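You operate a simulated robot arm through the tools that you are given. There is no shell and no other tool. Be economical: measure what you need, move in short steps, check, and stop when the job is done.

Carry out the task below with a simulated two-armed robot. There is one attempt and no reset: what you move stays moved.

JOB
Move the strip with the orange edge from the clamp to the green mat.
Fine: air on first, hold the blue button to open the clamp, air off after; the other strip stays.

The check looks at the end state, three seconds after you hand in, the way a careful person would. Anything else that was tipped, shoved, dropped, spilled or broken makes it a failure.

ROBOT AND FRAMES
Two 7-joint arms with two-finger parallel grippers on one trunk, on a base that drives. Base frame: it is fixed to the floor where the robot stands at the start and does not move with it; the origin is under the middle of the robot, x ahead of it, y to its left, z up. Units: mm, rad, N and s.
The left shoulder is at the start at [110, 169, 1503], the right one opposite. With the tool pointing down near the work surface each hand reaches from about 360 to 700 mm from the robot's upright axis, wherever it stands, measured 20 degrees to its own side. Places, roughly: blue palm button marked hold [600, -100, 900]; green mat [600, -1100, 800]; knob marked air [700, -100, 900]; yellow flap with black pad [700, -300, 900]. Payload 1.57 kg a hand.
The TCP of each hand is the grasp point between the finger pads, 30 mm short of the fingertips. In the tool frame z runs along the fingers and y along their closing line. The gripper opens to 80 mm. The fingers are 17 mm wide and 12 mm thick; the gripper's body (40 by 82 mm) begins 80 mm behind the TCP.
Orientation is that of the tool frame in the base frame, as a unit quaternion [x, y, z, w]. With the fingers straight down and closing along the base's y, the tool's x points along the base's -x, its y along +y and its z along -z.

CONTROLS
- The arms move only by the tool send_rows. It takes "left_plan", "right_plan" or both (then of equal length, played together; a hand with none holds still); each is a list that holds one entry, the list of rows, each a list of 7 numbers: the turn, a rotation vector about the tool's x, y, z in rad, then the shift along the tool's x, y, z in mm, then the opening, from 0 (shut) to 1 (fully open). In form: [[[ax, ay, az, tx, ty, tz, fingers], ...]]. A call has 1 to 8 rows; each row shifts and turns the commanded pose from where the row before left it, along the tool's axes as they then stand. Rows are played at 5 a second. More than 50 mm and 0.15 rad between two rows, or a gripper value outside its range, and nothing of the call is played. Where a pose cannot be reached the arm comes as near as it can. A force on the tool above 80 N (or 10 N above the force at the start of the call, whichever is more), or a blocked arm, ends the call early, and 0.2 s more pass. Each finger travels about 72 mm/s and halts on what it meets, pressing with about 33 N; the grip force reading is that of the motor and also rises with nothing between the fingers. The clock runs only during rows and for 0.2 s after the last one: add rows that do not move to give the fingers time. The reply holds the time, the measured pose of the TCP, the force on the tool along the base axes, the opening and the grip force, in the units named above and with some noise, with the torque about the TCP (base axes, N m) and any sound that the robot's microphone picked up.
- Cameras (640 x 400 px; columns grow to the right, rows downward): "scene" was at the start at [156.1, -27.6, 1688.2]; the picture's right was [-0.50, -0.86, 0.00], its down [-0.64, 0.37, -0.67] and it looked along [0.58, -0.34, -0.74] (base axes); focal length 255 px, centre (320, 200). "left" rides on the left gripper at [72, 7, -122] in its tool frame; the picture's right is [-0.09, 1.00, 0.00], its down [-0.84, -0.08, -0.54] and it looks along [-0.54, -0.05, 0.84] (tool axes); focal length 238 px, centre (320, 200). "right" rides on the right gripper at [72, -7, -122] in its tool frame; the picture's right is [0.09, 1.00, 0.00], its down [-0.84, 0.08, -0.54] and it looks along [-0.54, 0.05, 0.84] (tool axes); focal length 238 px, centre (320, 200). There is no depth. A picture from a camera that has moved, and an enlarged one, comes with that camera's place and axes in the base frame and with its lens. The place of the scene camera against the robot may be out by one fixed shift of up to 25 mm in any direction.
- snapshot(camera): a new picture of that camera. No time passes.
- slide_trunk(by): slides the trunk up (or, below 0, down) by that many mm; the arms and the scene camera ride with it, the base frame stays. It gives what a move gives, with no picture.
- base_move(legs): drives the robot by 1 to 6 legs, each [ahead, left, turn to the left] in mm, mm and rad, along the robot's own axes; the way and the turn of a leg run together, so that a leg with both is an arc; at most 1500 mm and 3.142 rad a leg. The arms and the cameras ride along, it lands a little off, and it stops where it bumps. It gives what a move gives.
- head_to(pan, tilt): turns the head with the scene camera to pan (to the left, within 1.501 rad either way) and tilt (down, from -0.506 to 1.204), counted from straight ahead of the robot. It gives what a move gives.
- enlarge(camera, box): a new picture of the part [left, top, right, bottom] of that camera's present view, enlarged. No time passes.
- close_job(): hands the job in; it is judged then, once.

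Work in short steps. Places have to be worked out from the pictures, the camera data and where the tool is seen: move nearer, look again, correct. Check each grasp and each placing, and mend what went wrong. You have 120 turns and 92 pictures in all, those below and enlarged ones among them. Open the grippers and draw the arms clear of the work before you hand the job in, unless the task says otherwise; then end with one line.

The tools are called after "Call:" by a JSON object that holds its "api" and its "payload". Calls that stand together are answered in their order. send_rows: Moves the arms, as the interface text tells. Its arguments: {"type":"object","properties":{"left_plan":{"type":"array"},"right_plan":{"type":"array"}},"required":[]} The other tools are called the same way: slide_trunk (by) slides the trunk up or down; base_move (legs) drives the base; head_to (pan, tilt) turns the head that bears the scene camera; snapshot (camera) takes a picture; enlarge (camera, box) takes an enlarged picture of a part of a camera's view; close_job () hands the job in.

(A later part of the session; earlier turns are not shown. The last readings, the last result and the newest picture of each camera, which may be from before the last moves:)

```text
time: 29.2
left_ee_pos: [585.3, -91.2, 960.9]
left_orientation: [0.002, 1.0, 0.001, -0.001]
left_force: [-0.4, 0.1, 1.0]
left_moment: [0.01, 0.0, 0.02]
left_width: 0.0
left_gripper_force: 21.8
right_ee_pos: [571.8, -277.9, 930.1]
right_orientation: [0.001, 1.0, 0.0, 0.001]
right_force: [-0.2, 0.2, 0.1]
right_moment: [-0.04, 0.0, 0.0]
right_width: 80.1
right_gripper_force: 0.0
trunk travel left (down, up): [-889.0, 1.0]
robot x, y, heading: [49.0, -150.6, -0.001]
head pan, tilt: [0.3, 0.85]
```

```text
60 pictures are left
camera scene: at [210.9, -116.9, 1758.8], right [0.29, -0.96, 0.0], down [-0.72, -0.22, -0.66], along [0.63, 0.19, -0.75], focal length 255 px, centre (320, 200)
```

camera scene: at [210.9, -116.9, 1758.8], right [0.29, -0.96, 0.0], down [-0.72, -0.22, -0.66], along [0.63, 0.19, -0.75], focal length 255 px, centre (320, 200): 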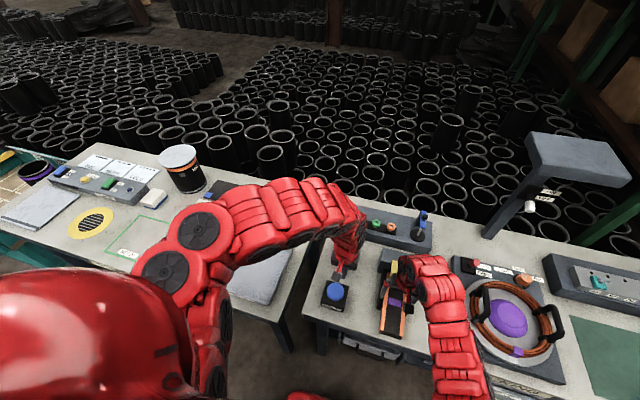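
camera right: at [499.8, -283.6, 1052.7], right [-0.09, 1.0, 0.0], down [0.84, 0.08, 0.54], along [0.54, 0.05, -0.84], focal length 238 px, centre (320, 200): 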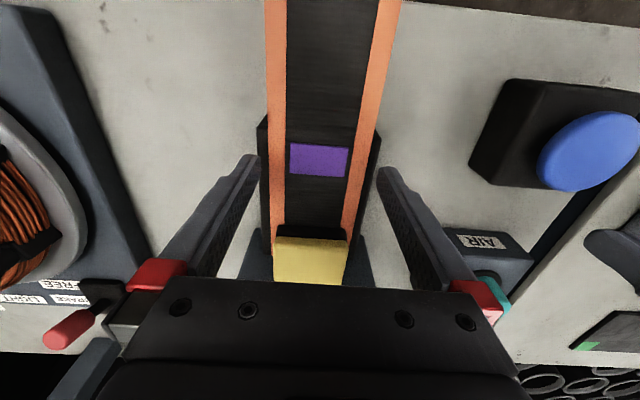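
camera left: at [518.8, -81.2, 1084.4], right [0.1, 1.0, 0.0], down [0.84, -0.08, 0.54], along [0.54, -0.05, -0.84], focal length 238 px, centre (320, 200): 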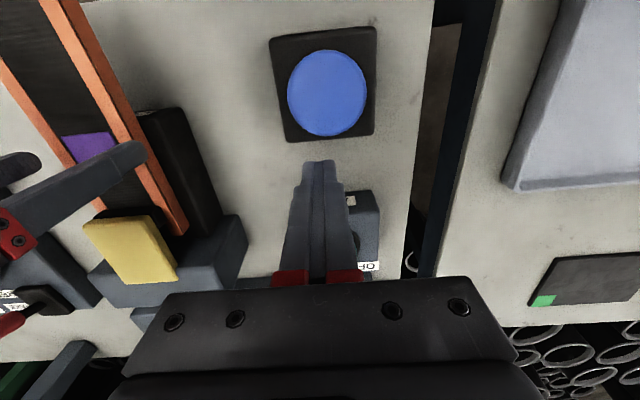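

Driving back 45 mm brings the left hand over the button; I lift the right a bit first.

Call:
{"api": "send_rows", "payload": {"right_plan": [[[0, 0, 0, 0, 0, -25, 1]]]}}

Call:
{"api": "base_move", "payload": {"legs": [[-48, 0, 0]]}}

Call:
{"api": "send_rows", "payload": {"left_plan": [[[0, 0, 0, -5, 6, 8, 0], [0, 0, 0, -5, 6, 8, 0], [0, 0, 0, 0, 0, 8, 0], [0, 0, 0, 0, 0, 0, 0]]], "right_plan": [[[0, 0, 0, -15, 0, 0, 1], [0, 0, 0, -16, 0, 0, 1], [0, 0, 0, -15, 0, 10, 1], [0, 0, 0, 0, 0, 15, 1]]]}}

Call:
{"api": "snapshot", "payload": {"camera": "left"}}

Call:
{"api": "snapshot", "payload": {"camera": "right"}}

```text
time: 29.6
left_ee_pos: [586.2, -92.2, 960.6]
left_orientation: [0.002, 1.0, 0.0, -0.002]
left_force: [-0.5, -0.6, 0.0]
left_moment: [-0.01, -0.01, 0.0]
left_width: 0.0
left_gripper_force: 21.3
right_ee_pos: [571.2, -276.4, 954.9]
right_orientation: [0.001, 1.0, 0.001, 0.001]
right_force: [-0.2, -0.5, -0.2]
right_moment: [0.01, -0.03, -0.03]
right_width: 80.2
right_gripper_force: 0.1
trunk travel left (down, up): [-889.0, 1.0]
robot x, y, heading: [51.1, -154.3, 0.005]
head pan, tilt: [0.3, 0.85]
```

```text
time: 30.6
left_ee_pos: [545.9, -91.3, 958.7]
left_orientation: [0.004, 1.0, 0.002, -0.004]
left_force: [0.4, 0.3, -0.5]
left_moment: [0.02, 0.01, 0.02]
left_width: 0.0
left_gripper_force: 21.4
right_ee_pos: [530.0, -277.7, 952.3]
right_orientation: [0.003, 1.0, -0.001, -0.001]
right_force: [0.6, 0.5, -0.1]
right_moment: [-0.02, 0.01, 0.03]
right_width: 80.1
right_gripper_force: 0.1
trunk travel left (down, up): [-889.0, 1.0]
robot x, y, heading: [2.6, -150.5, -0.003]
head pan, tilt: [0.3, 0.85]
```

```text
time: 31.6
left_ee_pos: [552.4, -80.9, 938.1]
left_orientation: [0.004, 1.0, 0.001, -0.002]
left_force: [0.2, 0.8, -0.6]
left_moment: [0.02, 0.02, -0.03]
left_width: 0.1
left_gripper_force: 21.0
right_ee_pos: [574.8, -277.2, 929.5]
right_orientation: [0.002, 1.0, 0.001, 0.002]
right_force: [0.4, 0.5, 0.3]
right_moment: [-0.02, 0.02, -0.02]
right_width: 80.2
right_gripper_force: 0.1
trunk travel left (down, up): [-889.0, 1.0]
robot x, y, heading: [3.3, -155.1, -0.003]
head pan, tilt: [0.3, 0.85]
```

```text
59 pictures are left
camera left: at [482.9, -72.9, 1060.6], right [0.1, 1.0, 0.0], down [0.84, -0.08, 0.54], along [0.54, -0.05, -0.84], focal length 238 px, centre (320, 200)
```

left: 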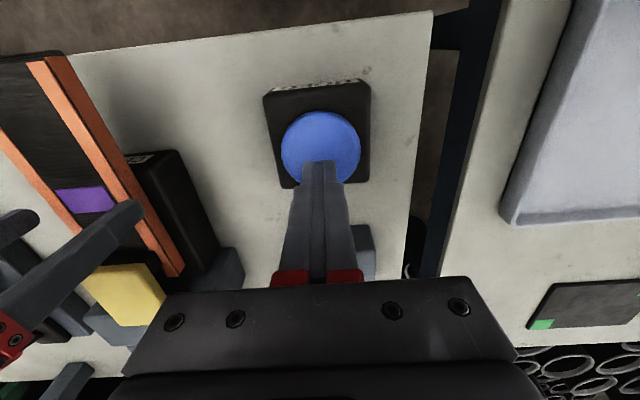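

```text
58 pictures are left
camera right: at [502.0, -283.3, 1051.3], right [-0.09, 1.0, 0.0], down [0.83, 0.07, 0.55], along [0.54, 0.05, -0.84], focal length 238 px, centre (320, 200)
```

right: 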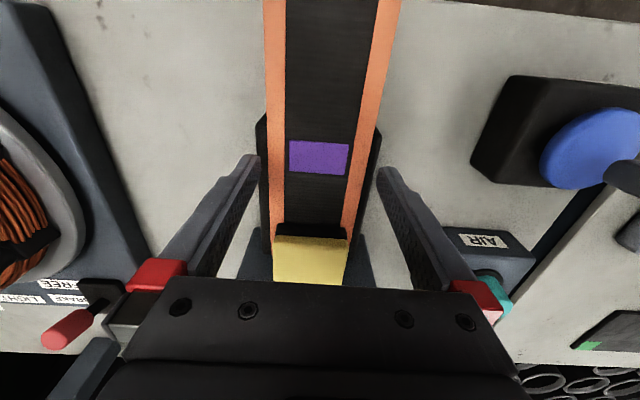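

The left fingertips are over the button. I check the gap between strip and anvil before gripping.

Call:
{"api": "enlarge", "payload": {"camera": "left", "box": [0, 40, 260, 340]}}

Call:
{"api": "enlarge", "payload": {"camera": "right", "box": [230, 80, 410, 280]}}

```text
1.33 times, centred on (130, 190) of left
camera zoom: at [482.9, -72.9, 1060.6], right [0.1, 1.0, 0.0], down [0.84, -0.08, 0.54], along [0.54, -0.05, -0.84], focal length 318 px, centre (573, 213)
```

zoom: 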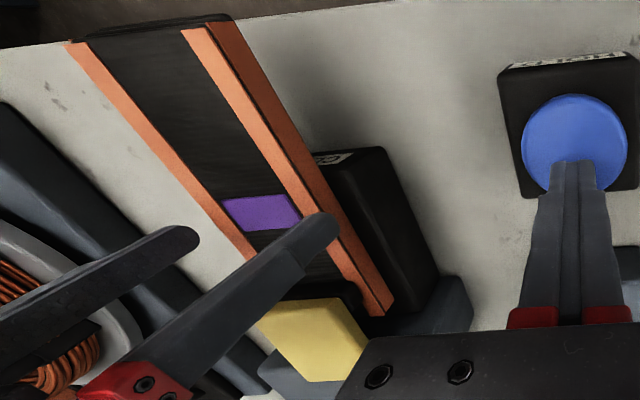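

```text
2.00 times, centred on (320, 180) of right
camera zoom: at [502.0, -283.3, 1051.3], right [-0.09, 1.0, 0.0], down [0.83, 0.07, 0.55], along [0.54, 0.05, -0.84], focal length 477 px, centre (320, 240)
```

zoom: 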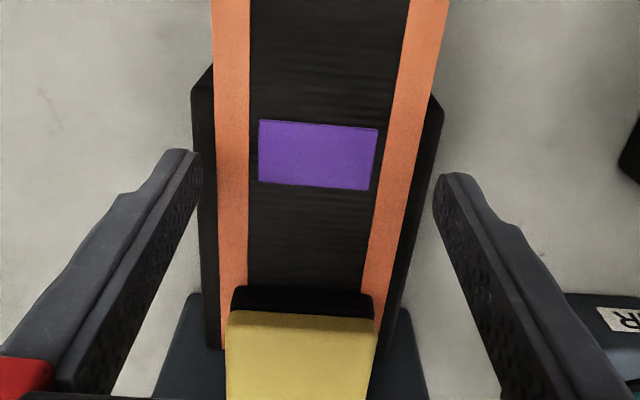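

Strip is centred between the right fingers. Lower the right 15 mm and look at the tip height against the anvil.

Call:
{"api": "send_rows", "payload": {"right_plan": [[[0, 0, 0, 3, 0, 8, 1], [0, 0, 0, 0, 0, 7, 1], [0, 0, 0, 0, 0, 0, 1]]]}}

Call:
{"api": "enlarge", "payload": {"camera": "left", "box": [0, 40, 260, 340]}}

```text
time: 32.4
left_ee_pos: [551.0, -79.2, 938.1]
left_orientation: [0.004, 1.0, 0.001, -0.002]
left_force: [1.0, 0.1, -0.3]
left_moment: [0.03, -0.03, 0.03]
left_width: 0.1
left_gripper_force: 21.4
right_ee_pos: [569.9, -275.4, 916.1]
right_orientation: [0.002, 1.0, 0.0, 0.002]
right_force: [0.3, 0.0, 0.5]
right_moment: [-0.02, -0.03, 0.01]
right_width: 79.9
right_gripper_force: 0.0
trunk travel left (down, up): [-889.0, 1.0]
robot x, y, heading: [3.7, -152.3, -0.007]
head pan, tilt: [0.3, 0.85]
```

```text
1.33 times, centred on (130, 190) of left
camera zoom: at [481.7, -72.8, 1061.2], right [0.1, 1.0, 0.0], down [0.84, -0.08, 0.54], along [0.54, -0.05, -0.84], focal length 318 px, centre (573, 213)
```

zoom: 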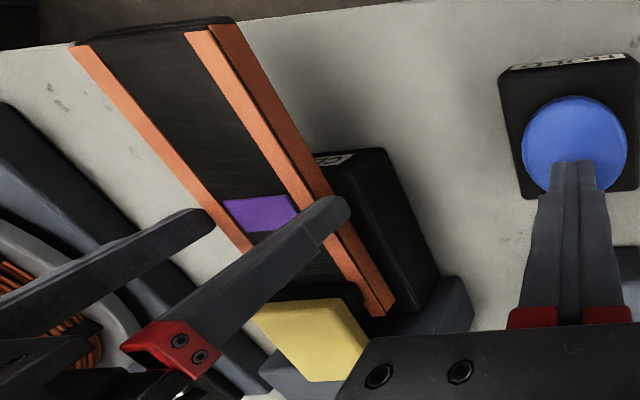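

Call:
{"api": "send_rows", "payload": {"right_plan": [[[0, 0, 0, 0, 0, 4, 1], [0, 0, 0, 0, 0, 0, 0.8], [0, 0, 0, 0, 0, 0, 0.7], [0, 0, 0, 0, 0, 0, 0.7]]]}}

Call:
{"api": "enlarge", "payload": {"camera": "left", "box": [60, 80, 220, 280]}}

Call:
{"api": "enlarge", "payload": {"camera": "right", "box": [230, 80, 410, 280]}}

```text
time: 33.4
left_ee_pos: [550.3, -80.3, 939.4]
left_orientation: [0.004, 1.0, 0.001, -0.001]
left_force: [0.1, -0.4, 0.6]
left_moment: [-0.01, -0.02, -0.01]
left_width: 0.0
left_gripper_force: 21.0
right_ee_pos: [568.6, -278.7, 911.0]
right_orientation: [0.003, 1.0, 0.0, 0.001]
right_force: [-0.1, -7.7, 0.2]
right_moment: [-0.58, 0.04, -0.35]
right_width: 69.1
right_gripper_force: 33.0
trunk travel left (down, up): [-889.0, 1.0]
robot x, y, heading: [2.3, -151.7, -0.001]
head pan, tilt: [0.3, 0.85]
```

```text
2.00 times, centred on (140, 180) of left
camera zoom: at [481.9, -73.9, 1061.2], right [0.1, 0.99, 0.0], down [0.84, -0.08, 0.54], along [0.54, -0.05, -0.84], focal length 477 px, centre (680, 240)
```

zoom: 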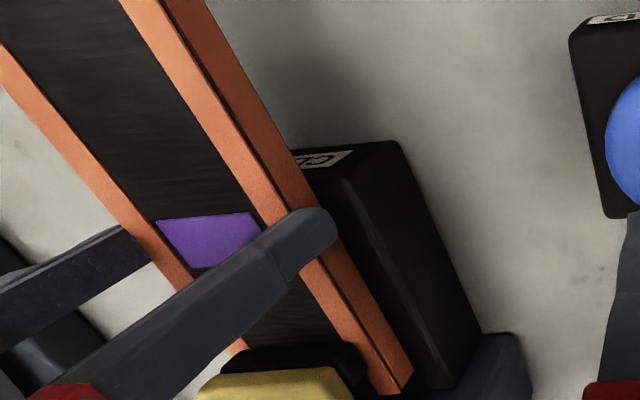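

```text
2.00 times, centred on (320, 180) of right
camera zoom: at [496.5, -284.6, 1033.6], right [-0.09, 1.0, 0.0], down [0.84, 0.07, 0.54], along [0.54, 0.05, -0.84], focal length 477 px, centre (320, 240)
```

zoom: 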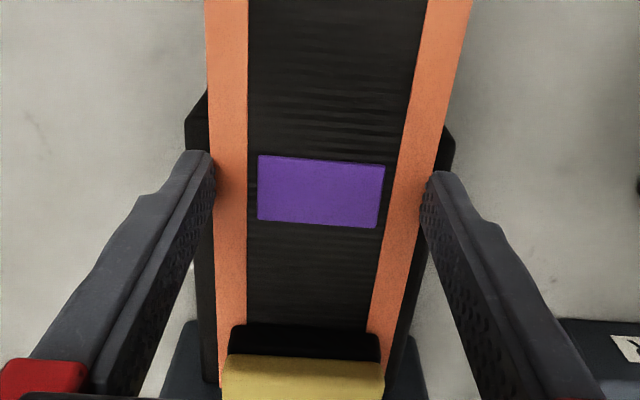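

Strip is gripped at 69 mm width. Now press the button with the left, slowly.

Call:
{"api": "send_rows", "payload": {"left_plan": [[[0, 0, 0, 0, 0, 6, 0], [0, 0, 0, 0, 0, 6, 0], [0, 0, 0, 0, 0, 5, 0], [0, 0, 0, 0, 0, 4, 0], [0, 0, 0, 0, 0, 0, 0]]]}}

Call:
{"api": "snapshot", "payload": {"camera": "left"}}

```text
time: 34.5
left_ee_pos: [550.6, -79.8, 916.3]
left_orientation: [0.003, 1.0, 0.001, -0.001]
left_force: [-2.1, -1.0, 4.2]
left_moment: [-0.04, 0.02, -0.02]
left_width: 0.1
left_gripper_force: 21.6
right_ee_pos: [568.6, -278.3, 911.9]
right_orientation: [0.001, 1.0, 0.001, 0.002]
right_force: [-0.7, -8.6, -2.3]
right_moment: [-0.49, 0.04, -0.57]
right_width: 69.1
right_gripper_force: 33.1
trunk travel left (down, up): [-889.0, 1.0]
robot x, y, heading: [5.2, -147.5, -0.005]
head pan, tilt: [0.3, 0.85]
```

```text
52 pictures are left
camera left: at [480.8, -73.7, 1039.5], right [0.1, 0.99, 0.0], down [0.84, -0.08, 0.54], along [0.54, -0.05, -0.84], focal length 238 px, centre (320, 200)
```

left: 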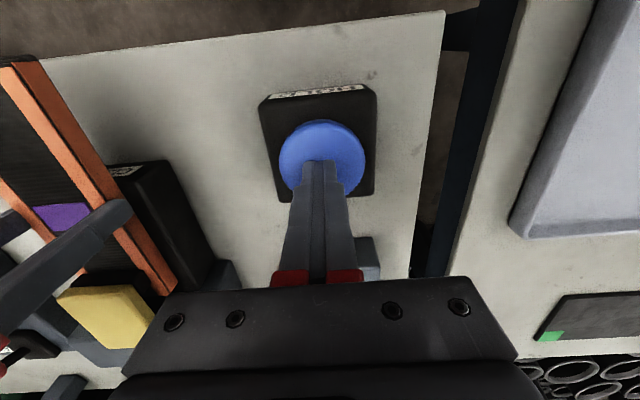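

Contact just began (4 N). Press further.

Call:
{"api": "send_rows", "payload": {"left_plan": [[[0, 0, 0, 0, 0, 3, 0], [0, 0, 0, 0, 0, 3, 0], [0, 0, 0, 0, 0, 0, 0], [0, 0, 0, 0, 0, 0, 0]]]}}

Call:
{"api": "snapshot", "payload": {"camera": "left"}}

```text
time: 35.5
left_ee_pos: [551.4, -78.7, 910.8]
left_orientation: [0.004, 1.0, 0.001, 0.0]
left_force: [0.5, -0.5, 17.3]
left_moment: [-0.01, 0.01, 0.1]
left_width: 0.1
left_gripper_force: 21.5
right_ee_pos: [567.1, -276.7, 912.3]
right_orientation: [0.002, 1.0, 0.0, 0.001]
right_force: [1.1, 0.1, -0.7]
right_moment: [0.01, 0.0, 0.01]
right_width: 69.0
right_gripper_force: 32.5
trunk travel left (down, up): [-889.0, 1.0]
robot x, y, heading: [5.7, -148.5, 0.002]
head pan, tilt: [0.3, 0.85]
heard: click
```

```text
51 pictures are left
camera left: at [481.0, -72.7, 1033.9], right [0.1, 1.0, 0.0], down [0.84, -0.08, 0.54], along [0.54, -0.05, -0.84], focal length 238 px, centre (320, 200)
```

left: 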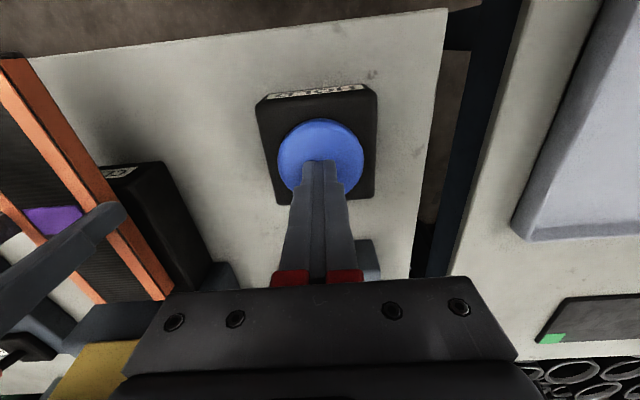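

The button clicked and the right-hand strain vanished: the clamp seems open. Check with the right camera.

Call:
{"api": "snapshot", "payload": {"camera": "right"}}

```text
50 pictures are left
camera right: at [495.6, -283.2, 1034.5], right [-0.09, 1.0, 0.0], down [0.83, 0.07, 0.55], along [0.54, 0.05, -0.84], focal length 238 px, centre (320, 200)
```

right: 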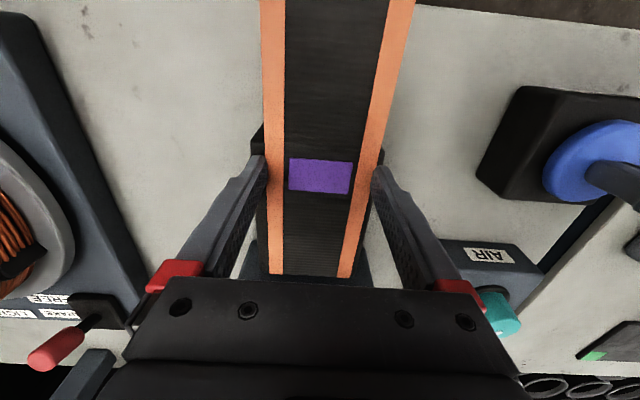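

Flap is up. Lift the strip a little, then back out toward the robot while the left keeps holding.

Call:
{"api": "send_rows", "payload": {"right_plan": [[[0, 0, 0, 0, 0, -4, 0.6], [0, 0, 0, 0, 0, -6, 0.6], [0, 0, 0, 8, 0, -6, 0.6], [0, 0, 0, 14, 0, -6, 0.6], [0, 0, 0, 18, 0, -8, 0.6], [0, 0, 0, 18, 0, -10, 0.6], [0, 0, 0, 18, 0, -15, 0.6], [0, 0, 0, 0, 0, 0, 0.6]]]}}

Call:
{"api": "snapshot", "payload": {"camera": "right"}}

Call:
{"api": "snapshot", "payload": {"camera": "left"}}

```text
time: 37.4
left_ee_pos: [552.0, -79.6, 911.6]
left_orientation: [0.003, 1.0, 0.001, 0.0]
left_force: [8.8, 3.2, 25.9]
left_moment: [0.08, -0.23, -0.07]
left_width: 0.0
left_gripper_force: 21.1
right_ee_pos: [492.4, -276.6, 969.0]
right_orientation: [0.002, 1.0, 0.001, 0.002]
right_force: [-0.7, -0.1, -0.2]
right_moment: [-0.02, 0.03, -0.02]
right_width: 69.2
right_gripper_force: 33.4
trunk travel left (down, up): [-889.0, 1.0]
robot x, y, heading: [-0.1, -152.0, -0.002]
head pan, tilt: [0.3, 0.85]
```

```text
49 pictures are left
camera right: at [420.2, -283.7, 1091.1], right [-0.09, 1.0, 0.0], down [0.84, 0.07, 0.54], along [0.54, 0.05, -0.84], focal length 238 px, centre (320, 200)
```

right: 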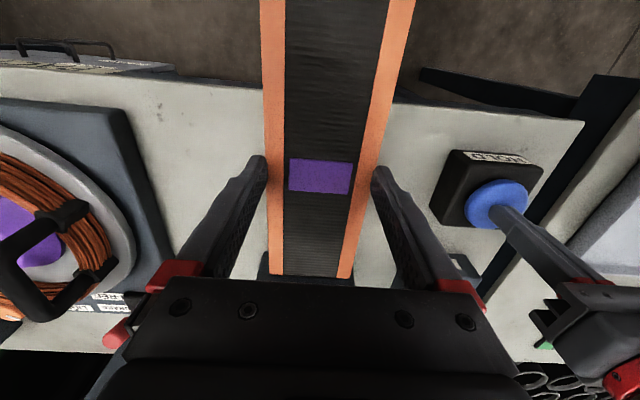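

```text
48 pictures are left
camera left: at [481.0, -72.6, 1033.6], right [0.1, 1.0, 0.0], down [0.84, -0.08, 0.54], along [0.54, -0.05, -0.84], focal length 238 px, centre (320, 200)
```

left: 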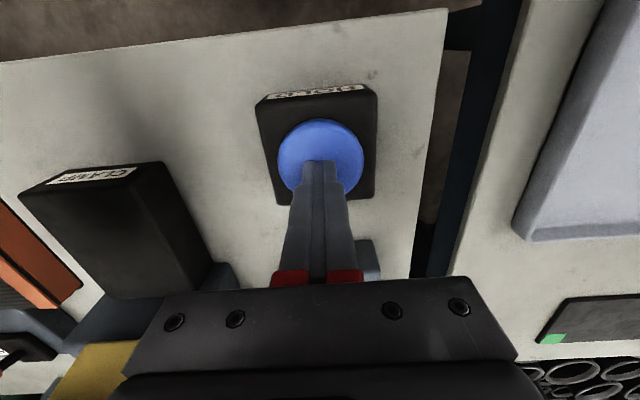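

Strip is held clear, so I let the button go: left straight up, right up a bit as well, then check the clamp closed and nothing's disturbed.

Call:
{"api": "send_rows", "payload": {"left_plan": [[[0, 0, 0, 0, 0, -20, 0], [0, 0, 0, 0, 0, -30, 0], [0, 0, 0, -10, 0, -30, 0], [0, 0, 0, -15, 0, -30, 0]]], "right_plan": [[[0, 0, 0, 0, 0, -10, 0.6], [0, 0, 0, 0, 0, -10, 0.6], [0, 0, 0, -5, 0, -12, 0.6], [0, 0, 0, -5, 0, -12, 0.6]]]}}

Call:
{"api": "head_to", "payload": {"pan": -0.9, "tilt": 0.8}}

Call:
{"api": "snapshot", "payload": {"camera": "scene"}}

Call:
{"api": "snapshot", "payload": {"camera": "left"}}

```text
time: 38.4
left_ee_pos: [581.3, -84.7, 1016.4]
left_orientation: [0.004, 1.0, 0.0, -0.002]
left_force: [-1.4, 0.0, 1.0]
left_moment: [-0.05, -0.02, 0.0]
left_width: 0.0
left_gripper_force: 21.2
left hand out of reach, approached as far as the arm can: row 4
right_ee_pos: [500.9, -276.9, 1010.7]
right_orientation: [0.002, 1.0, 0.001, 0.001]
right_force: [-0.5, 0.9, -0.5]
right_moment: [0.01, -0.02, 0.02]
right_width: 68.8
right_gripper_force: 32.7
trunk travel left (down, up): [-889.0, 1.0]
robot x, y, heading: [1.6, -152.3, -0.002]
head pan, tilt: [0.3, 0.85]
```

```text
time: 39.8
left_ee_pos: [580.2, -84.6, 1015.8]
left_orientation: [0.004, 1.0, 0.001, -0.003]
left_force: [0.9, 0.8, -0.2]
left_moment: [0.0, -0.01, 0.02]
left_width: 0.1
left_gripper_force: 21.9
right_ee_pos: [501.2, -278.9, 1010.1]
right_orientation: [0.002, 1.0, 0.0, 0.002]
right_force: [0.7, -0.4, -0.8]
right_moment: [0.02, -0.03, -0.03]
right_width: 68.7
right_gripper_force: 33.1
trunk travel left (down, up): [-889.0, 1.0]
robot x, y, heading: [2.0, -151.6, 0.0]
head pan, tilt: [-0.901, 0.799]
```

```text
47 pictures are left
camera scene: at [140.6, -203.2, 1762.8], right [-0.79, -0.62, 0.0], down [-0.44, 0.56, -0.7], along [0.43, -0.55, -0.72], focal length 255 px, centre (320, 200)
```

scene: 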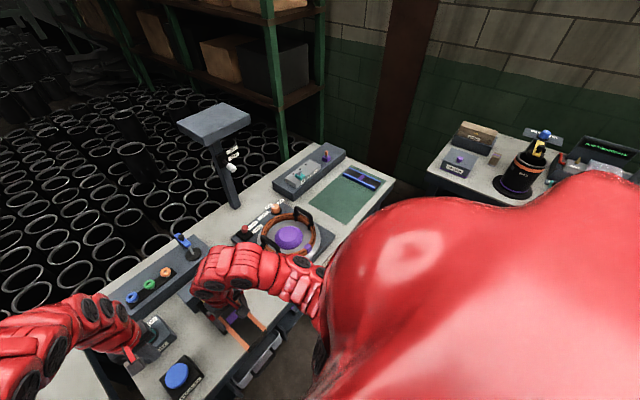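

```text
46 pictures are left
camera left: at [511.7, -77.7, 1138.9], right [0.1, 1.0, 0.0], down [0.84, -0.08, 0.54], along [0.54, -0.05, -0.84], focal length 238 px, centre (320, 200)
```

left: 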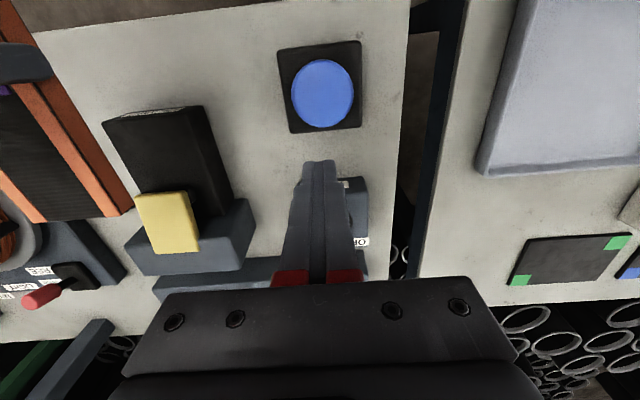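

Clamp closed again, strip held. The next table corner is around (318,-1343), so driving right ~670 is clear. Go in two legs.

Call:
{"api": "base_move", "payload": {"legs": [[0, -400, 0]]}}

Call:
{"api": "snapshot", "payload": {"camera": "scene"}}

```text
time: 42.3
left_ee_pos: [579.7, -492.4, 1016.3]
left_orientation: [0.004, 1.0, 0.0, -0.003]
left_force: [0.1, 0.4, 0.1]
left_moment: [0.0, 0.02, 0.02]
left_width: 0.2
left_gripper_force: 21.3
right_ee_pos: [501.4, -685.0, 1011.2]
right_orientation: [0.0, 1.0, 0.001, 0.002]
right_force: [-1.0, 0.2, -0.9]
right_moment: [0.01, 0.02, -0.02]
right_width: 69.1
right_gripper_force: 32.9
trunk travel left (down, up): [-889.0, 1.0]
robot x, y, heading: [0.7, -558.5, -0.006]
head pan, tilt: [-0.901, 0.799]
```

```text
45 pictures are left
camera scene: at [139.6, -611.7, 1762.8], right [-0.78, -0.62, 0.0], down [-0.44, 0.56, -0.7], along [0.43, -0.55, -0.72], focal length 255 px, centre (320, 200)
```

scene: 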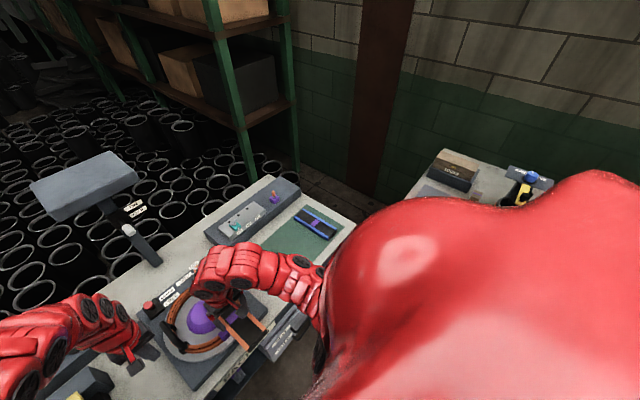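

Call:
{"api": "base_move", "payload": {"legs": [[0, -270, 0]]}}

Call:
{"api": "snapshot", "payload": {"camera": "right"}}

```text
time: 44.2
left_ee_pos: [580.2, -759.5, 1016.9]
left_orientation: [0.002, 1.0, 0.001, -0.002]
left_force: [-0.8, 0.3, 0.3]
left_moment: [0.0, -0.01, 0.02]
left_width: 0.0
left_gripper_force: 20.6
right_ee_pos: [499.1, -953.2, 1012.0]
right_orientation: [0.0, 1.0, 0.0, 0.002]
right_force: [0.0, -0.2, -0.9]
right_moment: [-0.04, -0.01, -0.01]
right_width: 69.2
right_gripper_force: 33.4
trunk travel left (down, up): [-889.0, 1.0]
robot x, y, heading: [3.9, -830.0, 0.003]
head pan, tilt: [-0.901, 0.799]
```

```text
44 pictures are left
camera right: at [427.9, -959.0, 1133.2], right [-0.09, 1.0, 0.0], down [0.84, 0.08, 0.54], along [0.54, 0.05, -0.84], focal length 238 px, centre (320, 200)
```

right: 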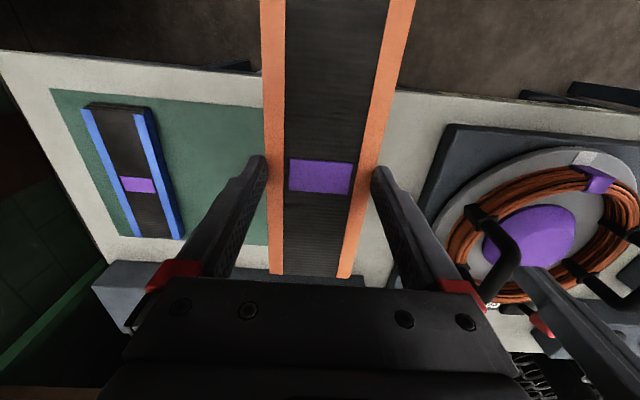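

Mat spans about x 503–746, y −890…−1294; blue strip's inner edge at y≈−1166. Target strip centre (620,−1030); move over and partly down.

Call:
{"api": "send_rows", "payload": {"right_plan": [[[0, 0, 0, -30, -19, 0, 0.6], [0, 0, 0, -30, -19, 0, 0.6], [0, 0, 0, -30, -19, 0, 0.6], [0, 0, 0, -30, -19, 0, 0.6], [0, 0, 0, 0, 0, 30, 0.6], [0, 0, 0, 0, 0, 30, 0.6], [0, 0, 0, 0, 0, 30, 0.6]]]}}

Call:
{"api": "snapshot", "payload": {"camera": "right"}}

```text
time: 45.8
left_ee_pos: [580.4, -759.8, 1015.9]
left_orientation: [0.002, 1.0, 0.001, -0.003]
left_force: [0.7, -0.1, -0.2]
left_moment: [-0.01, 0.02, -0.01]
left_width: 0.0
left_gripper_force: 21.8
right_ee_pos: [622.0, -1030.2, 919.9]
right_orientation: [0.0, 1.0, 0.001, 0.001]
right_force: [-0.6, 0.3, -1.4]
right_moment: [0.03, 0.02, -0.01]
right_width: 69.0
right_gripper_force: 33.6
trunk travel left (down, up): [-889.0, 1.0]
robot x, y, heading: [0.5, -828.6, 0.001]
head pan, tilt: [-0.901, 0.799]
```

```text
43 pictures are left
camera right: at [550.0, -1035.4, 1042.7], right [-0.09, 1.0, 0.0], down [0.84, 0.08, 0.54], along [0.54, 0.05, -0.84], focal length 238 px, centre (320, 200)
```

right: 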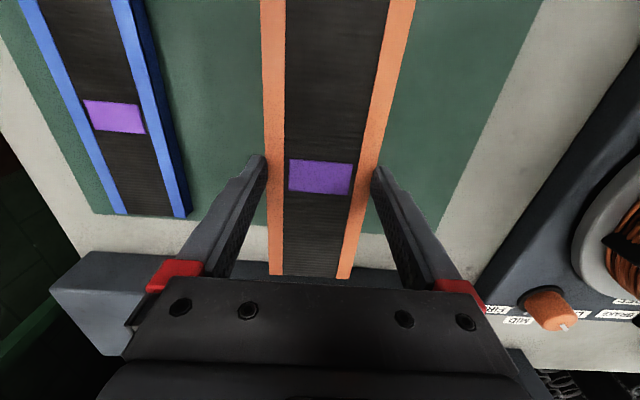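

Alignment is good. Descend with the arm in small rows.

Call:
{"api": "send_rows", "payload": {"right_plan": [[[0, 0, 0, 0, 0, 20, 0.6], [0, 0, 0, 0, 0, 20, 0.6], [0, 0, 0, 0, 0, 15, 0.6], [0, 0, 0, 0, 0, 0, 0.6]]]}}

Call:
{"api": "snapshot", "payload": {"camera": "right"}}

```text
time: 46.8
left_ee_pos: [580.8, -760.3, 1015.7]
left_orientation: [0.003, 1.0, 0.001, -0.002]
left_force: [0.2, -0.4, 0.2]
left_moment: [0.03, -0.02, 0.01]
left_width: 0.0
left_gripper_force: 21.3
right_ee_pos: [620.3, -1028.5, 866.5]
right_orientation: [0.001, 1.0, 0.0, 0.002]
right_force: [0.4, 0.3, -1.2]
right_moment: [-0.03, -0.01, -0.03]
right_width: 69.1
right_gripper_force: 33.3
trunk travel left (down, up): [-889.0, 1.0]
robot x, y, heading: [-1.5, -830.3, -0.006]
head pan, tilt: [-0.901, 0.799]
```

```text
42 pictures are left
camera right: at [548.5, -1034.9, 989.6], right [-0.09, 1.0, 0.0], down [0.83, 0.08, 0.54], along [0.54, 0.05, -0.84], focal length 238 px, centre (320, 200)
```

right: 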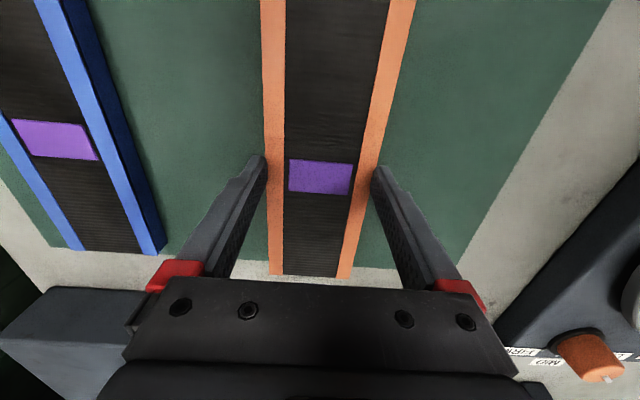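

Call:
{"api": "send_rows", "payload": {"right_plan": [[[0, 0, 0, 0, 0, 7, 0.6], [0, 0, 0, 0, 0, 7, 0.6], [0, 0, 0, 0, 0, 6, 0.6], [0, 0, 0, 0, 0, 3, 0.6], [0, 0, 0, 0, 0, 0, 0.6]]]}}

Call:
{"api": "snapshot", "payload": {"camera": "right"}}

```text
time: 48.0
left_ee_pos: [574.6, -758.8, 1019.6]
left_orientation: [0.002, 1.0, 0.0, 0.0]
left_force: [0.1, 0.1, 0.1]
left_moment: [0.0, 0.0, -0.01]
left_width: 0.0
left_gripper_force: 21.1
right_ee_pos: [617.7, -1027.9, 852.0]
right_orientation: [0.0, 1.0, 0.0, 0.006]
right_force: [8.1, -0.6, 58.5]
right_moment: [-0.06, -0.25, -0.01]
right_width: 69.1
right_gripper_force: 33.1
right hand out of reach, approached as far as the arm can: row 4
trunk travel left (down, up): [-889.0, 1.0]
robot x, y, heading: [1.4, -827.4, 0.003]
head pan, tilt: [-0.901, 0.799]
```

```text
41 pictures are left
camera right: at [545.3, -1034.2, 973.2], right [-0.09, 1.0, 0.0], down [0.83, 0.08, 0.55], along [0.55, 0.05, -0.83], focal length 238 px, centre (320, 200)
```

right: 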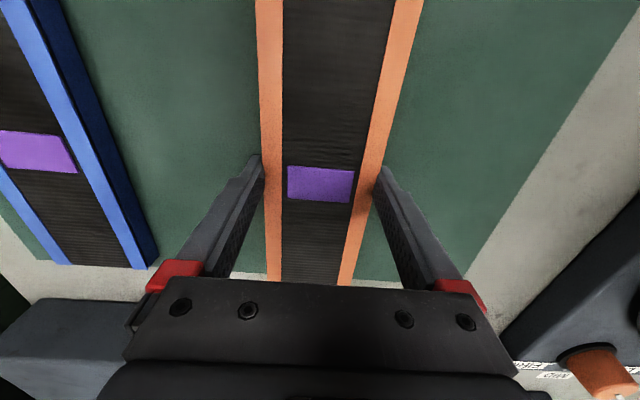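

Strip is down on the mat with 58 N pressing; relieve the pressure before opening.

Call:
{"api": "send_rows", "payload": {"right_plan": [[[0, 0, 0, 0, 0, -3, 0.6], [0, 0, 0, 0, 0, 0, 0.6]]]}}

```text
time: 48.6
left_ee_pos: [578.6, -759.9, 1017.7]
left_orientation: [0.002, 1.0, 0.0, -0.001]
left_force: [-0.5, 0.8, -0.1]
left_moment: [-0.05, -0.02, 0.01]
left_width: 0.1
left_gripper_force: 21.1
right_ee_pos: [619.1, -1028.2, 851.5]
right_orientation: [-0.001, 1.0, 0.0, 0.003]
right_force: [14.8, -0.3, 35.8]
right_moment: [-0.16, -0.53, -0.13]
right_width: 69.0
right_gripper_force: 32.9
trunk travel left (down, up): [-889.0, 1.0]
robot x, y, heading: [1.6, -826.7, -0.002]
head pan, tilt: [-0.901, 0.799]
```

Call:
{"api": "send_rows", "payload": {"right_plan": [[[0, 0, 0, 1, 0, -4, 0.6], [0, 0, 0, 0, 0, 0, 0.6]]]}}

```text
time: 49.2
left_ee_pos: [579.7, -759.7, 1016.7]
left_orientation: [0.002, 1.0, 0.0, -0.002]
left_force: [0.5, -0.3, -0.5]
left_moment: [0.02, 0.05, -0.01]
left_width: 0.0
left_gripper_force: 21.3
right_ee_pos: [613.7, -1028.6, 852.0]
right_orientation: [0.0, 1.0, 0.001, -0.003]
right_force: [2.1, 1.0, 3.0]
right_moment: [-0.09, -0.44, 0.22]
right_width: 69.0
right_gripper_force: 33.2
trunk travel left (down, up): [-889.0, 1.0]
robot x, y, heading: [1.3, -828.6, 0.003]
head pan, tilt: [-0.901, 0.799]
```

Load is nearly nil. Open and rise straight.

Call:
{"api": "send_rows", "payload": {"right_plan": [[[0, 0, 0, 0, 0, 0, 1], [0, 0, 0, 0, 0, 0, 1], [0, 0, 0, 0, 0, -15, 1], [0, 0, 0, 0, 0, -30, 1], [0, 0, 0, 0, 0, -40, 1], [0, 0, 0, 0, 0, -45, 1], [0, 0, 0, 0, 0, -45, 1]]]}}

Call:
{"api": "snapshot", "payload": {"camera": "right"}}

```text
time: 50.8
left_ee_pos: [577.8, -758.1, 1015.1]
left_orientation: [0.002, 1.0, 0.0, -0.003]
left_force: [-0.6, 0.2, 0.0]
left_moment: [0.02, -0.01, -0.02]
left_width: 0.4
left_gripper_force: 22.0
right_ee_pos: [614.0, -1025.6, 1028.3]
right_orientation: [-0.001, 1.0, 0.001, 0.003]
right_force: [-0.5, -0.4, 0.6]
right_moment: [0.0, -0.08, -0.04]
right_width: 80.1
right_gripper_force: 0.0
trunk travel left (down, up): [-889.0, 1.0]
robot x, y, heading: [2.0, -826.1, -0.001]
head pan, tilt: [-0.901, 0.799]
```

```text
40 pictures are left
camera right: at [540.5, -1032.3, 1150.3], right [-0.09, 1.0, 0.0], down [0.83, 0.08, 0.55], along [0.54, 0.05, -0.84], focal length 238 px, centre (320, 200)
```

right: 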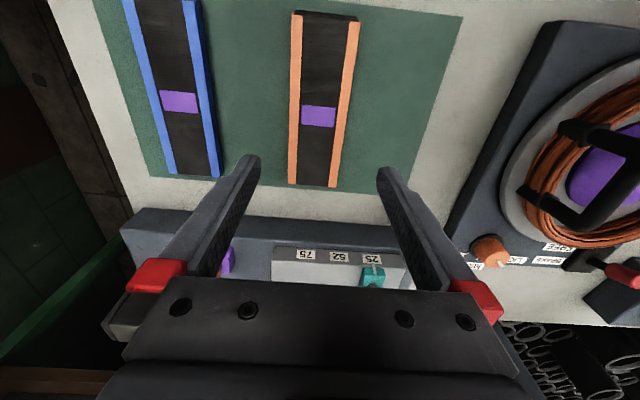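

The orange strip lies flat on the mat beside the untouched blue one. Now return for air off: draw the right hand back, then drive left and ahead.

Call:
{"api": "send_rows", "payload": {"right_plan": [[[0, 0, 0, 25, 0, 0, 1], [0, 0, 0, 25, 0, 0, 1], [0, 0, 0, 20, 0, 0, 1], [0, 0, 0, 10, 0, 0, 1]]]}}

Call:
{"api": "base_move", "payload": {"legs": [[0, 746, 0], [80, 0, 0]]}}

Call:
{"api": "snapshot", "payload": {"camera": "left"}}

Call:
{"api": "snapshot", "payload": {"camera": "right"}}

```text
time: 51.8
left_ee_pos: [581.9, -761.0, 1016.8]
left_orientation: [0.002, 1.0, 0.0, -0.002]
left_force: [0.5, 0.4, -0.2]
left_moment: [-0.05, 0.01, -0.02]
left_width: 0.0
left_gripper_force: 20.8
right_ee_pos: [571.6, -1031.3, 992.9]
right_orientation: [0.0, 1.0, 0.0, 0.002]
right_force: [-0.1, -0.6, 0.0]
right_moment: [-0.06, 0.03, 0.01]
right_width: 80.0
right_gripper_force: 0.0
right hand out of reach, approached as far as the arm can: row 1, 2, 3, 4
trunk travel left (down, up): [-889.0, 1.0]
robot x, y, heading: [0.7, -831.8, 0.001]
head pan, tilt: [-0.901, 0.799]
```

```text
time: 56.5
left_ee_pos: [666.1, -34.4, 1018.6]
left_orientation: [0.01, 1.0, 0.002, -0.001]
left_force: [-0.7, 0.0, -0.4]
left_moment: [-0.01, 0.0, -0.02]
left_width: 0.0
left_gripper_force: 21.6
right_ee_pos: [652.1, -305.8, 994.9]
right_orientation: [0.009, 1.0, 0.0, 0.003]
right_force: [-0.2, -1.0, 0.5]
right_moment: [-0.01, -0.02, -0.04]
right_width: 80.0
right_gripper_force: 0.1
trunk travel left (down, up): [-889.0, 1.0]
robot x, y, heading: [90.6, -94.5, -0.018]
head pan, tilt: [-0.901, 0.799]
```

```text
39 pictures are left
camera left: at [596.2, -27.4, 1140.3], right [0.11, 0.99, 0.0], down [0.84, -0.1, 0.54], along [0.54, -0.06, -0.84], focal length 238 px, centre (320, 200)
```

left: 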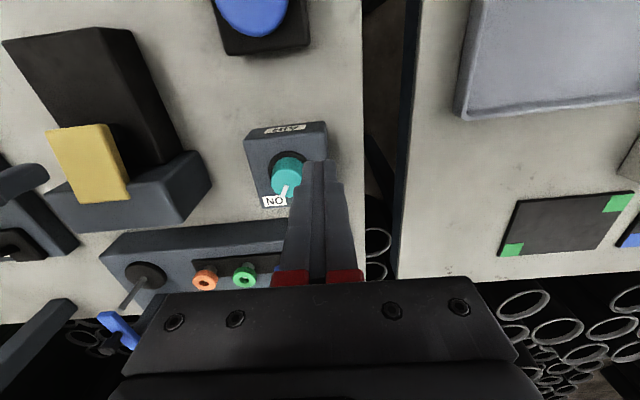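

```text
38 pictures are left
camera right: at [579.3, -311.9, 1116.1], right [-0.07, 1.0, 0.0], down [0.84, 0.06, 0.55], along [0.54, 0.04, -0.84], focal length 238 px, centre (320, 200)
```

right: 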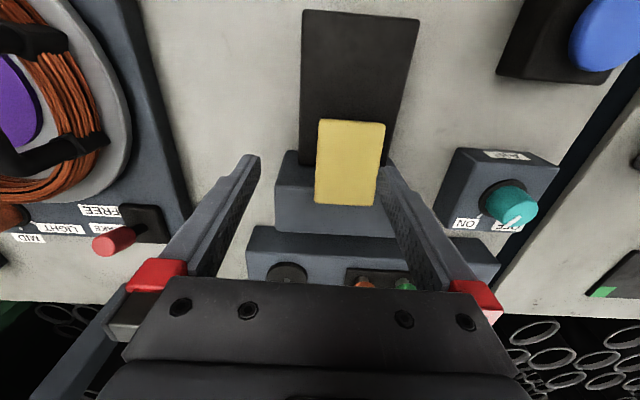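

I draw the right hand back off the flap and open the left above the knob's side, then lower the trunk.

Call:
{"api": "send_rows", "payload": {"left_plan": [[[0, 0, 0, -12, -10, 0, 0.5], [0, 0, 0, -14, -12, 0, 1], [0, 0, 0, -13, -12, 0, 1], [0, 0, 0, -13, -11, 0, 1]]], "right_plan": [[[0, 0, 0, 15, 0, 5, 1], [0, 0, 0, 15, 0, 5, 1], [0, 0, 0, 15, 0, 0, 1], [0, 0, 0, 10, 0, 0, 1]]]}}

Call:
{"api": "slide_trunk", "payload": {"by": -45}}

Call:
{"api": "snapshot", "payload": {"camera": "left"}}

```text
time: 57.5
left_ee_pos: [719.2, -80.6, 1014.9]
left_orientation: [0.01, 1.0, 0.003, -0.003]
left_force: [0.7, -0.5, -0.7]
left_moment: [0.02, -0.02, 0.02]
left_width: 79.9
left_gripper_force: 0.2
right_ee_pos: [652.7, -307.1, 992.2]
right_orientation: [0.008, 1.0, 0.0, 0.002]
right_force: [0.1, 0.0, 0.5]
right_moment: [0.01, -0.02, 0.01]
right_width: 79.9
right_gripper_force: 0.0
right hand out of reach, approached as far as the arm can: row 1, 2, 3, 4
trunk travel left (down, up): [-889.0, 1.0]
robot x, y, heading: [88.8, -90.2, -0.018]
head pan, tilt: [-0.901, 0.799]
```

```text
time: 58.4
left_ee_pos: [720.1, -81.9, 970.2]
left_orientation: [0.01, 1.0, 0.001, -0.003]
left_force: [-0.2, 0.2, 1.1]
left_moment: [0.03, -0.01, 0.01]
left_width: 80.0
left_gripper_force: 0.0
right_ee_pos: [653.6, -306.3, 948.6]
right_orientation: [0.009, 1.0, 0.0, 0.001]
right_force: [0.4, 0.3, -0.5]
right_moment: [-0.01, -0.01, -0.03]
right_width: 79.9
right_gripper_force: 0.0
trunk travel left (down, up): [-844.0, 46.0]
robot x, y, heading: [90.9, -96.2, -0.017]
head pan, tilt: [-0.901, 0.799]
```

```text
37 pictures are left
camera left: at [650.4, -73.3, 1092.9], right [0.11, 0.99, 0.0], down [0.84, -0.1, 0.54], along [0.53, -0.06, -0.84], focal length 238 px, centre (320, 200)
```

left: 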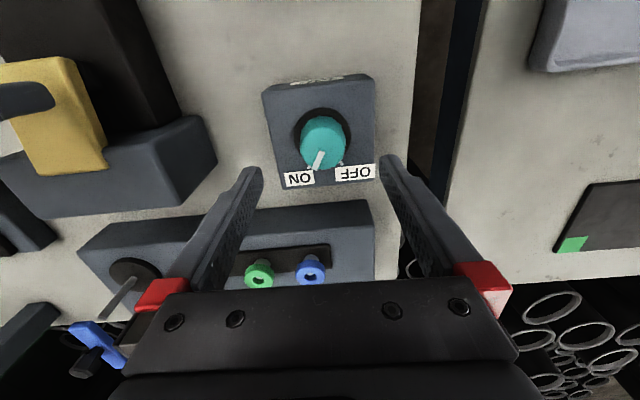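

The right hand didn't retract and is close above the flap; I lift it, while the left pre-turns clockwise and centres over the knob.

Call:
{"api": "send_rows", "payload": {"left_plan": [[[0, 0, 0.12, 0, 0, 0, 1], [0, 0, 0.12, 0, 0, 0, 1], [0, 0, 0.12, 0, 0, 0, 1], [0, 0, 0.1, 0, 0, 0, 1], [0, 0, 0, 0, 0, 0, 1]]], "right_plan": [[[0, 0, 0, -10, 0, -10, 1], [0, 0, 0, -10, -10, -10, 1], [0, 0, 0, -5, -20, -10, 1], [0, 0, 0, 0, -20, -10, 1], [0, 0, 0, 0, 0, -10, 1]]]}}

Call:
{"api": "snapshot", "payload": {"camera": "left"}}

```text
time: 59.6
left_ee_pos: [720.1, -81.8, 970.5]
left_orientation: [0.24, 0.971, 0.0, -0.003]
left_force: [0.5, 0.3, 0.1]
left_moment: [-0.02, -0.02, -0.02]
left_width: 80.0
left_gripper_force: 0.2
right_ee_pos: [684.3, -358.7, 995.9]
right_orientation: [0.009, 1.0, 0.001, 0.001]
right_force: [-0.7, -0.2, -0.2]
right_moment: [0.0, 0.01, 0.02]
right_width: 80.2
right_gripper_force: 0.2
right hand out of reach, approached as far as the arm can: row 5
trunk travel left (down, up): [-844.0, 46.0]
robot x, y, heading: [87.4, -93.3, -0.019]
head pan, tilt: [-0.901, 0.799]
```

```text
36 pictures are left
camera left: at [661.8, -42.6, 1093.0], right [0.54, 0.84, 0.0], down [0.71, -0.46, 0.54], along [0.45, -0.29, -0.84], focal length 238 px, centre (320, 200)
```

left: 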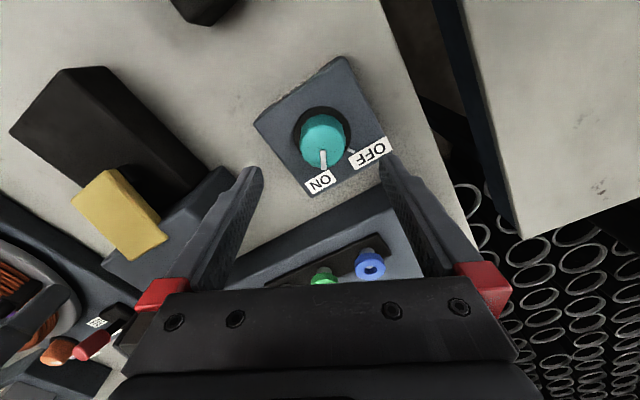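

Centred on the knob (721,-80). Descend to z≈903, as before, then close.

Call:
{"api": "send_rows", "payload": {"left_plan": [[[0, 0, 0, 0, 0, 25, 1], [0, 0, 0, 0, 0, 25, 1], [0, 0, 0, 0, 0, 17, 1], [0, 0, 0, 0, 0, 0, 1], [0, 0, 0, 0, 0, 0, 0.5], [0, 0, 0, 0, 0, 0, 0.2], [0, 0, 0, 0, 0, 0, 0.2], [0, 0, 0, 0, 0, 0, 0.2]]]}}

Call:
{"api": "snapshot", "payload": {"camera": "left"}}

```text
time: 61.4
left_ee_pos: [721.7, -80.0, 903.0]
left_orientation: [0.238, 0.971, 0.0, -0.002]
left_force: [4.5, 6.3, 1.5]
left_moment: [0.45, -0.09, -0.01]
left_width: 41.2
left_gripper_force: 45.2
right_ee_pos: [684.7, -357.2, 996.0]
right_orientation: [0.009, 1.0, 0.0, 0.001]
right_force: [-0.1, 0.9, 0.1]
right_moment: [-0.01, 0.02, -0.02]
right_width: 80.2
right_gripper_force: 0.1
trunk travel left (down, up): [-844.0, 46.0]
robot x, y, heading: [90.3, -96.9, -0.023]
head pan, tilt: [-0.901, 0.799]
```

```text
35 pictures are left
camera left: at [662.7, -40.8, 1025.3], right [0.54, 0.84, 0.0], down [0.71, -0.46, 0.54], along [0.45, -0.29, -0.84], focal length 238 px, centre (320, 200)
```

left: 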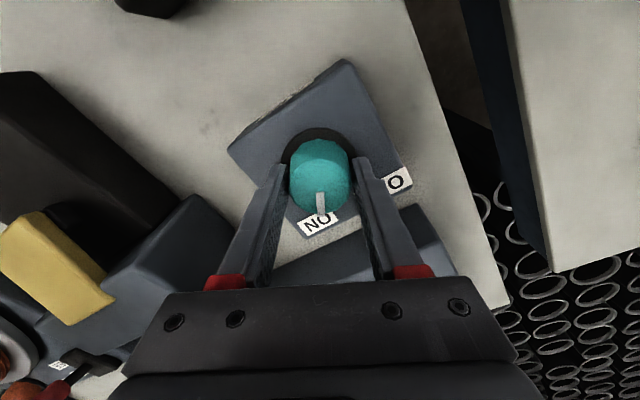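

Turn counter-clockwise by the same 0.96 rad.

Call:
{"api": "send_rows", "payload": {"left_plan": [[[0, 0, -0.12, 0, 0, 0, 0.2], [0, 0, -0.12, 0, 0, 0, 0.2], [0, 0, -0.12, 0, 0, 0, 0.2], [0, 0, -0.12, 0, 0, 0, 0.2], [0, 0, -0.12, 0, 0, 0, 0.2], [0, 0, -0.12, 0, 0, 0, 0.2], [0, 0, -0.12, 0, 0, 0, 0.2], [0, 0, -0.12, 0, 0, 0, 0.2]]]}}

Call:
{"api": "enlarge", "payload": {"camera": "left", "box": [220, 60, 420, 260]}}

```text
time: 63.2
left_ee_pos: [721.8, -78.7, 903.5]
left_orientation: [-0.24, 0.971, 0.0, -0.002]
left_force: [9.1, 22.7, 2.3]
left_moment: [0.31, 0.27, -0.02]
left_width: 41.4
left_gripper_force: 44.5
right_ee_pos: [685.1, -355.0, 995.3]
right_orientation: [0.008, 1.0, 0.0, 0.0]
right_force: [0.4, 0.4, 1.5]
right_moment: [0.0, 0.02, -0.01]
right_width: 80.2
right_gripper_force: 0.0
trunk travel left (down, up): [-844.0, 46.0]
robot x, y, heading: [92.4, -93.0, -0.015]
head pan, tilt: [-0.901, 0.799]
```

```text
2.00 times, centred on (320, 160) of left
camera zoom: at [656.8, -105.8, 1025.4], right [-0.38, 0.92, 0.0], down [0.78, 0.32, 0.54], along [0.5, 0.21, -0.84], focal length 477 px, centre (320, 280)
```

zoom: 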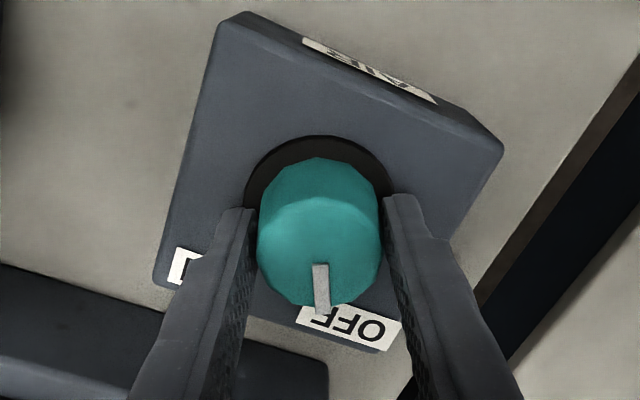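

Call:
{"api": "send_rows", "payload": {"left_plan": [[[0, 0, 0, 0, 0, 0, 0.6], [0, 0, 0, 0, 0, 0, 1], [0, 0, 0, 0, 0, 0, 1], [0, 0, 0, 0, 0, -30, 1], [0, 0, 0, 0, 0, -40, 1]]]}}

Call:
{"api": "enlarge", "payload": {"camera": "left", "box": [220, 60, 420, 260]}}

```text
time: 64.4
left_ee_pos: [718.6, -80.5, 974.7]
left_orientation: [-0.237, 0.971, 0.001, -0.001]
left_force: [-0.2, -0.5, 0.1]
left_moment: [0.02, 0.03, 0.0]
left_width: 79.9
left_gripper_force: 0.1
right_ee_pos: [683.5, -357.5, 995.6]
right_orientation: [0.008, 1.0, 0.001, 0.0]
right_force: [0.3, 0.3, -0.5]
right_moment: [0.01, 0.0, -0.03]
right_width: 80.0
right_gripper_force: 0.0
trunk travel left (down, up): [-844.0, 46.0]
robot x, y, heading: [89.2, -94.7, -0.019]
head pan, tilt: [-0.901, 0.799]
```

```text
2.00 times, centred on (320, 160) of left
camera zoom: at [654.8, -107.8, 1097.8], right [-0.38, 0.93, 0.0], down [0.78, 0.32, 0.54], along [0.5, 0.21, -0.84], focal length 477 px, centre (320, 280)
```

zoom: 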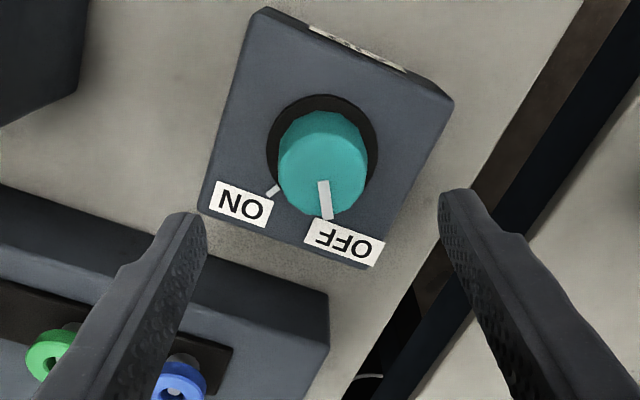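

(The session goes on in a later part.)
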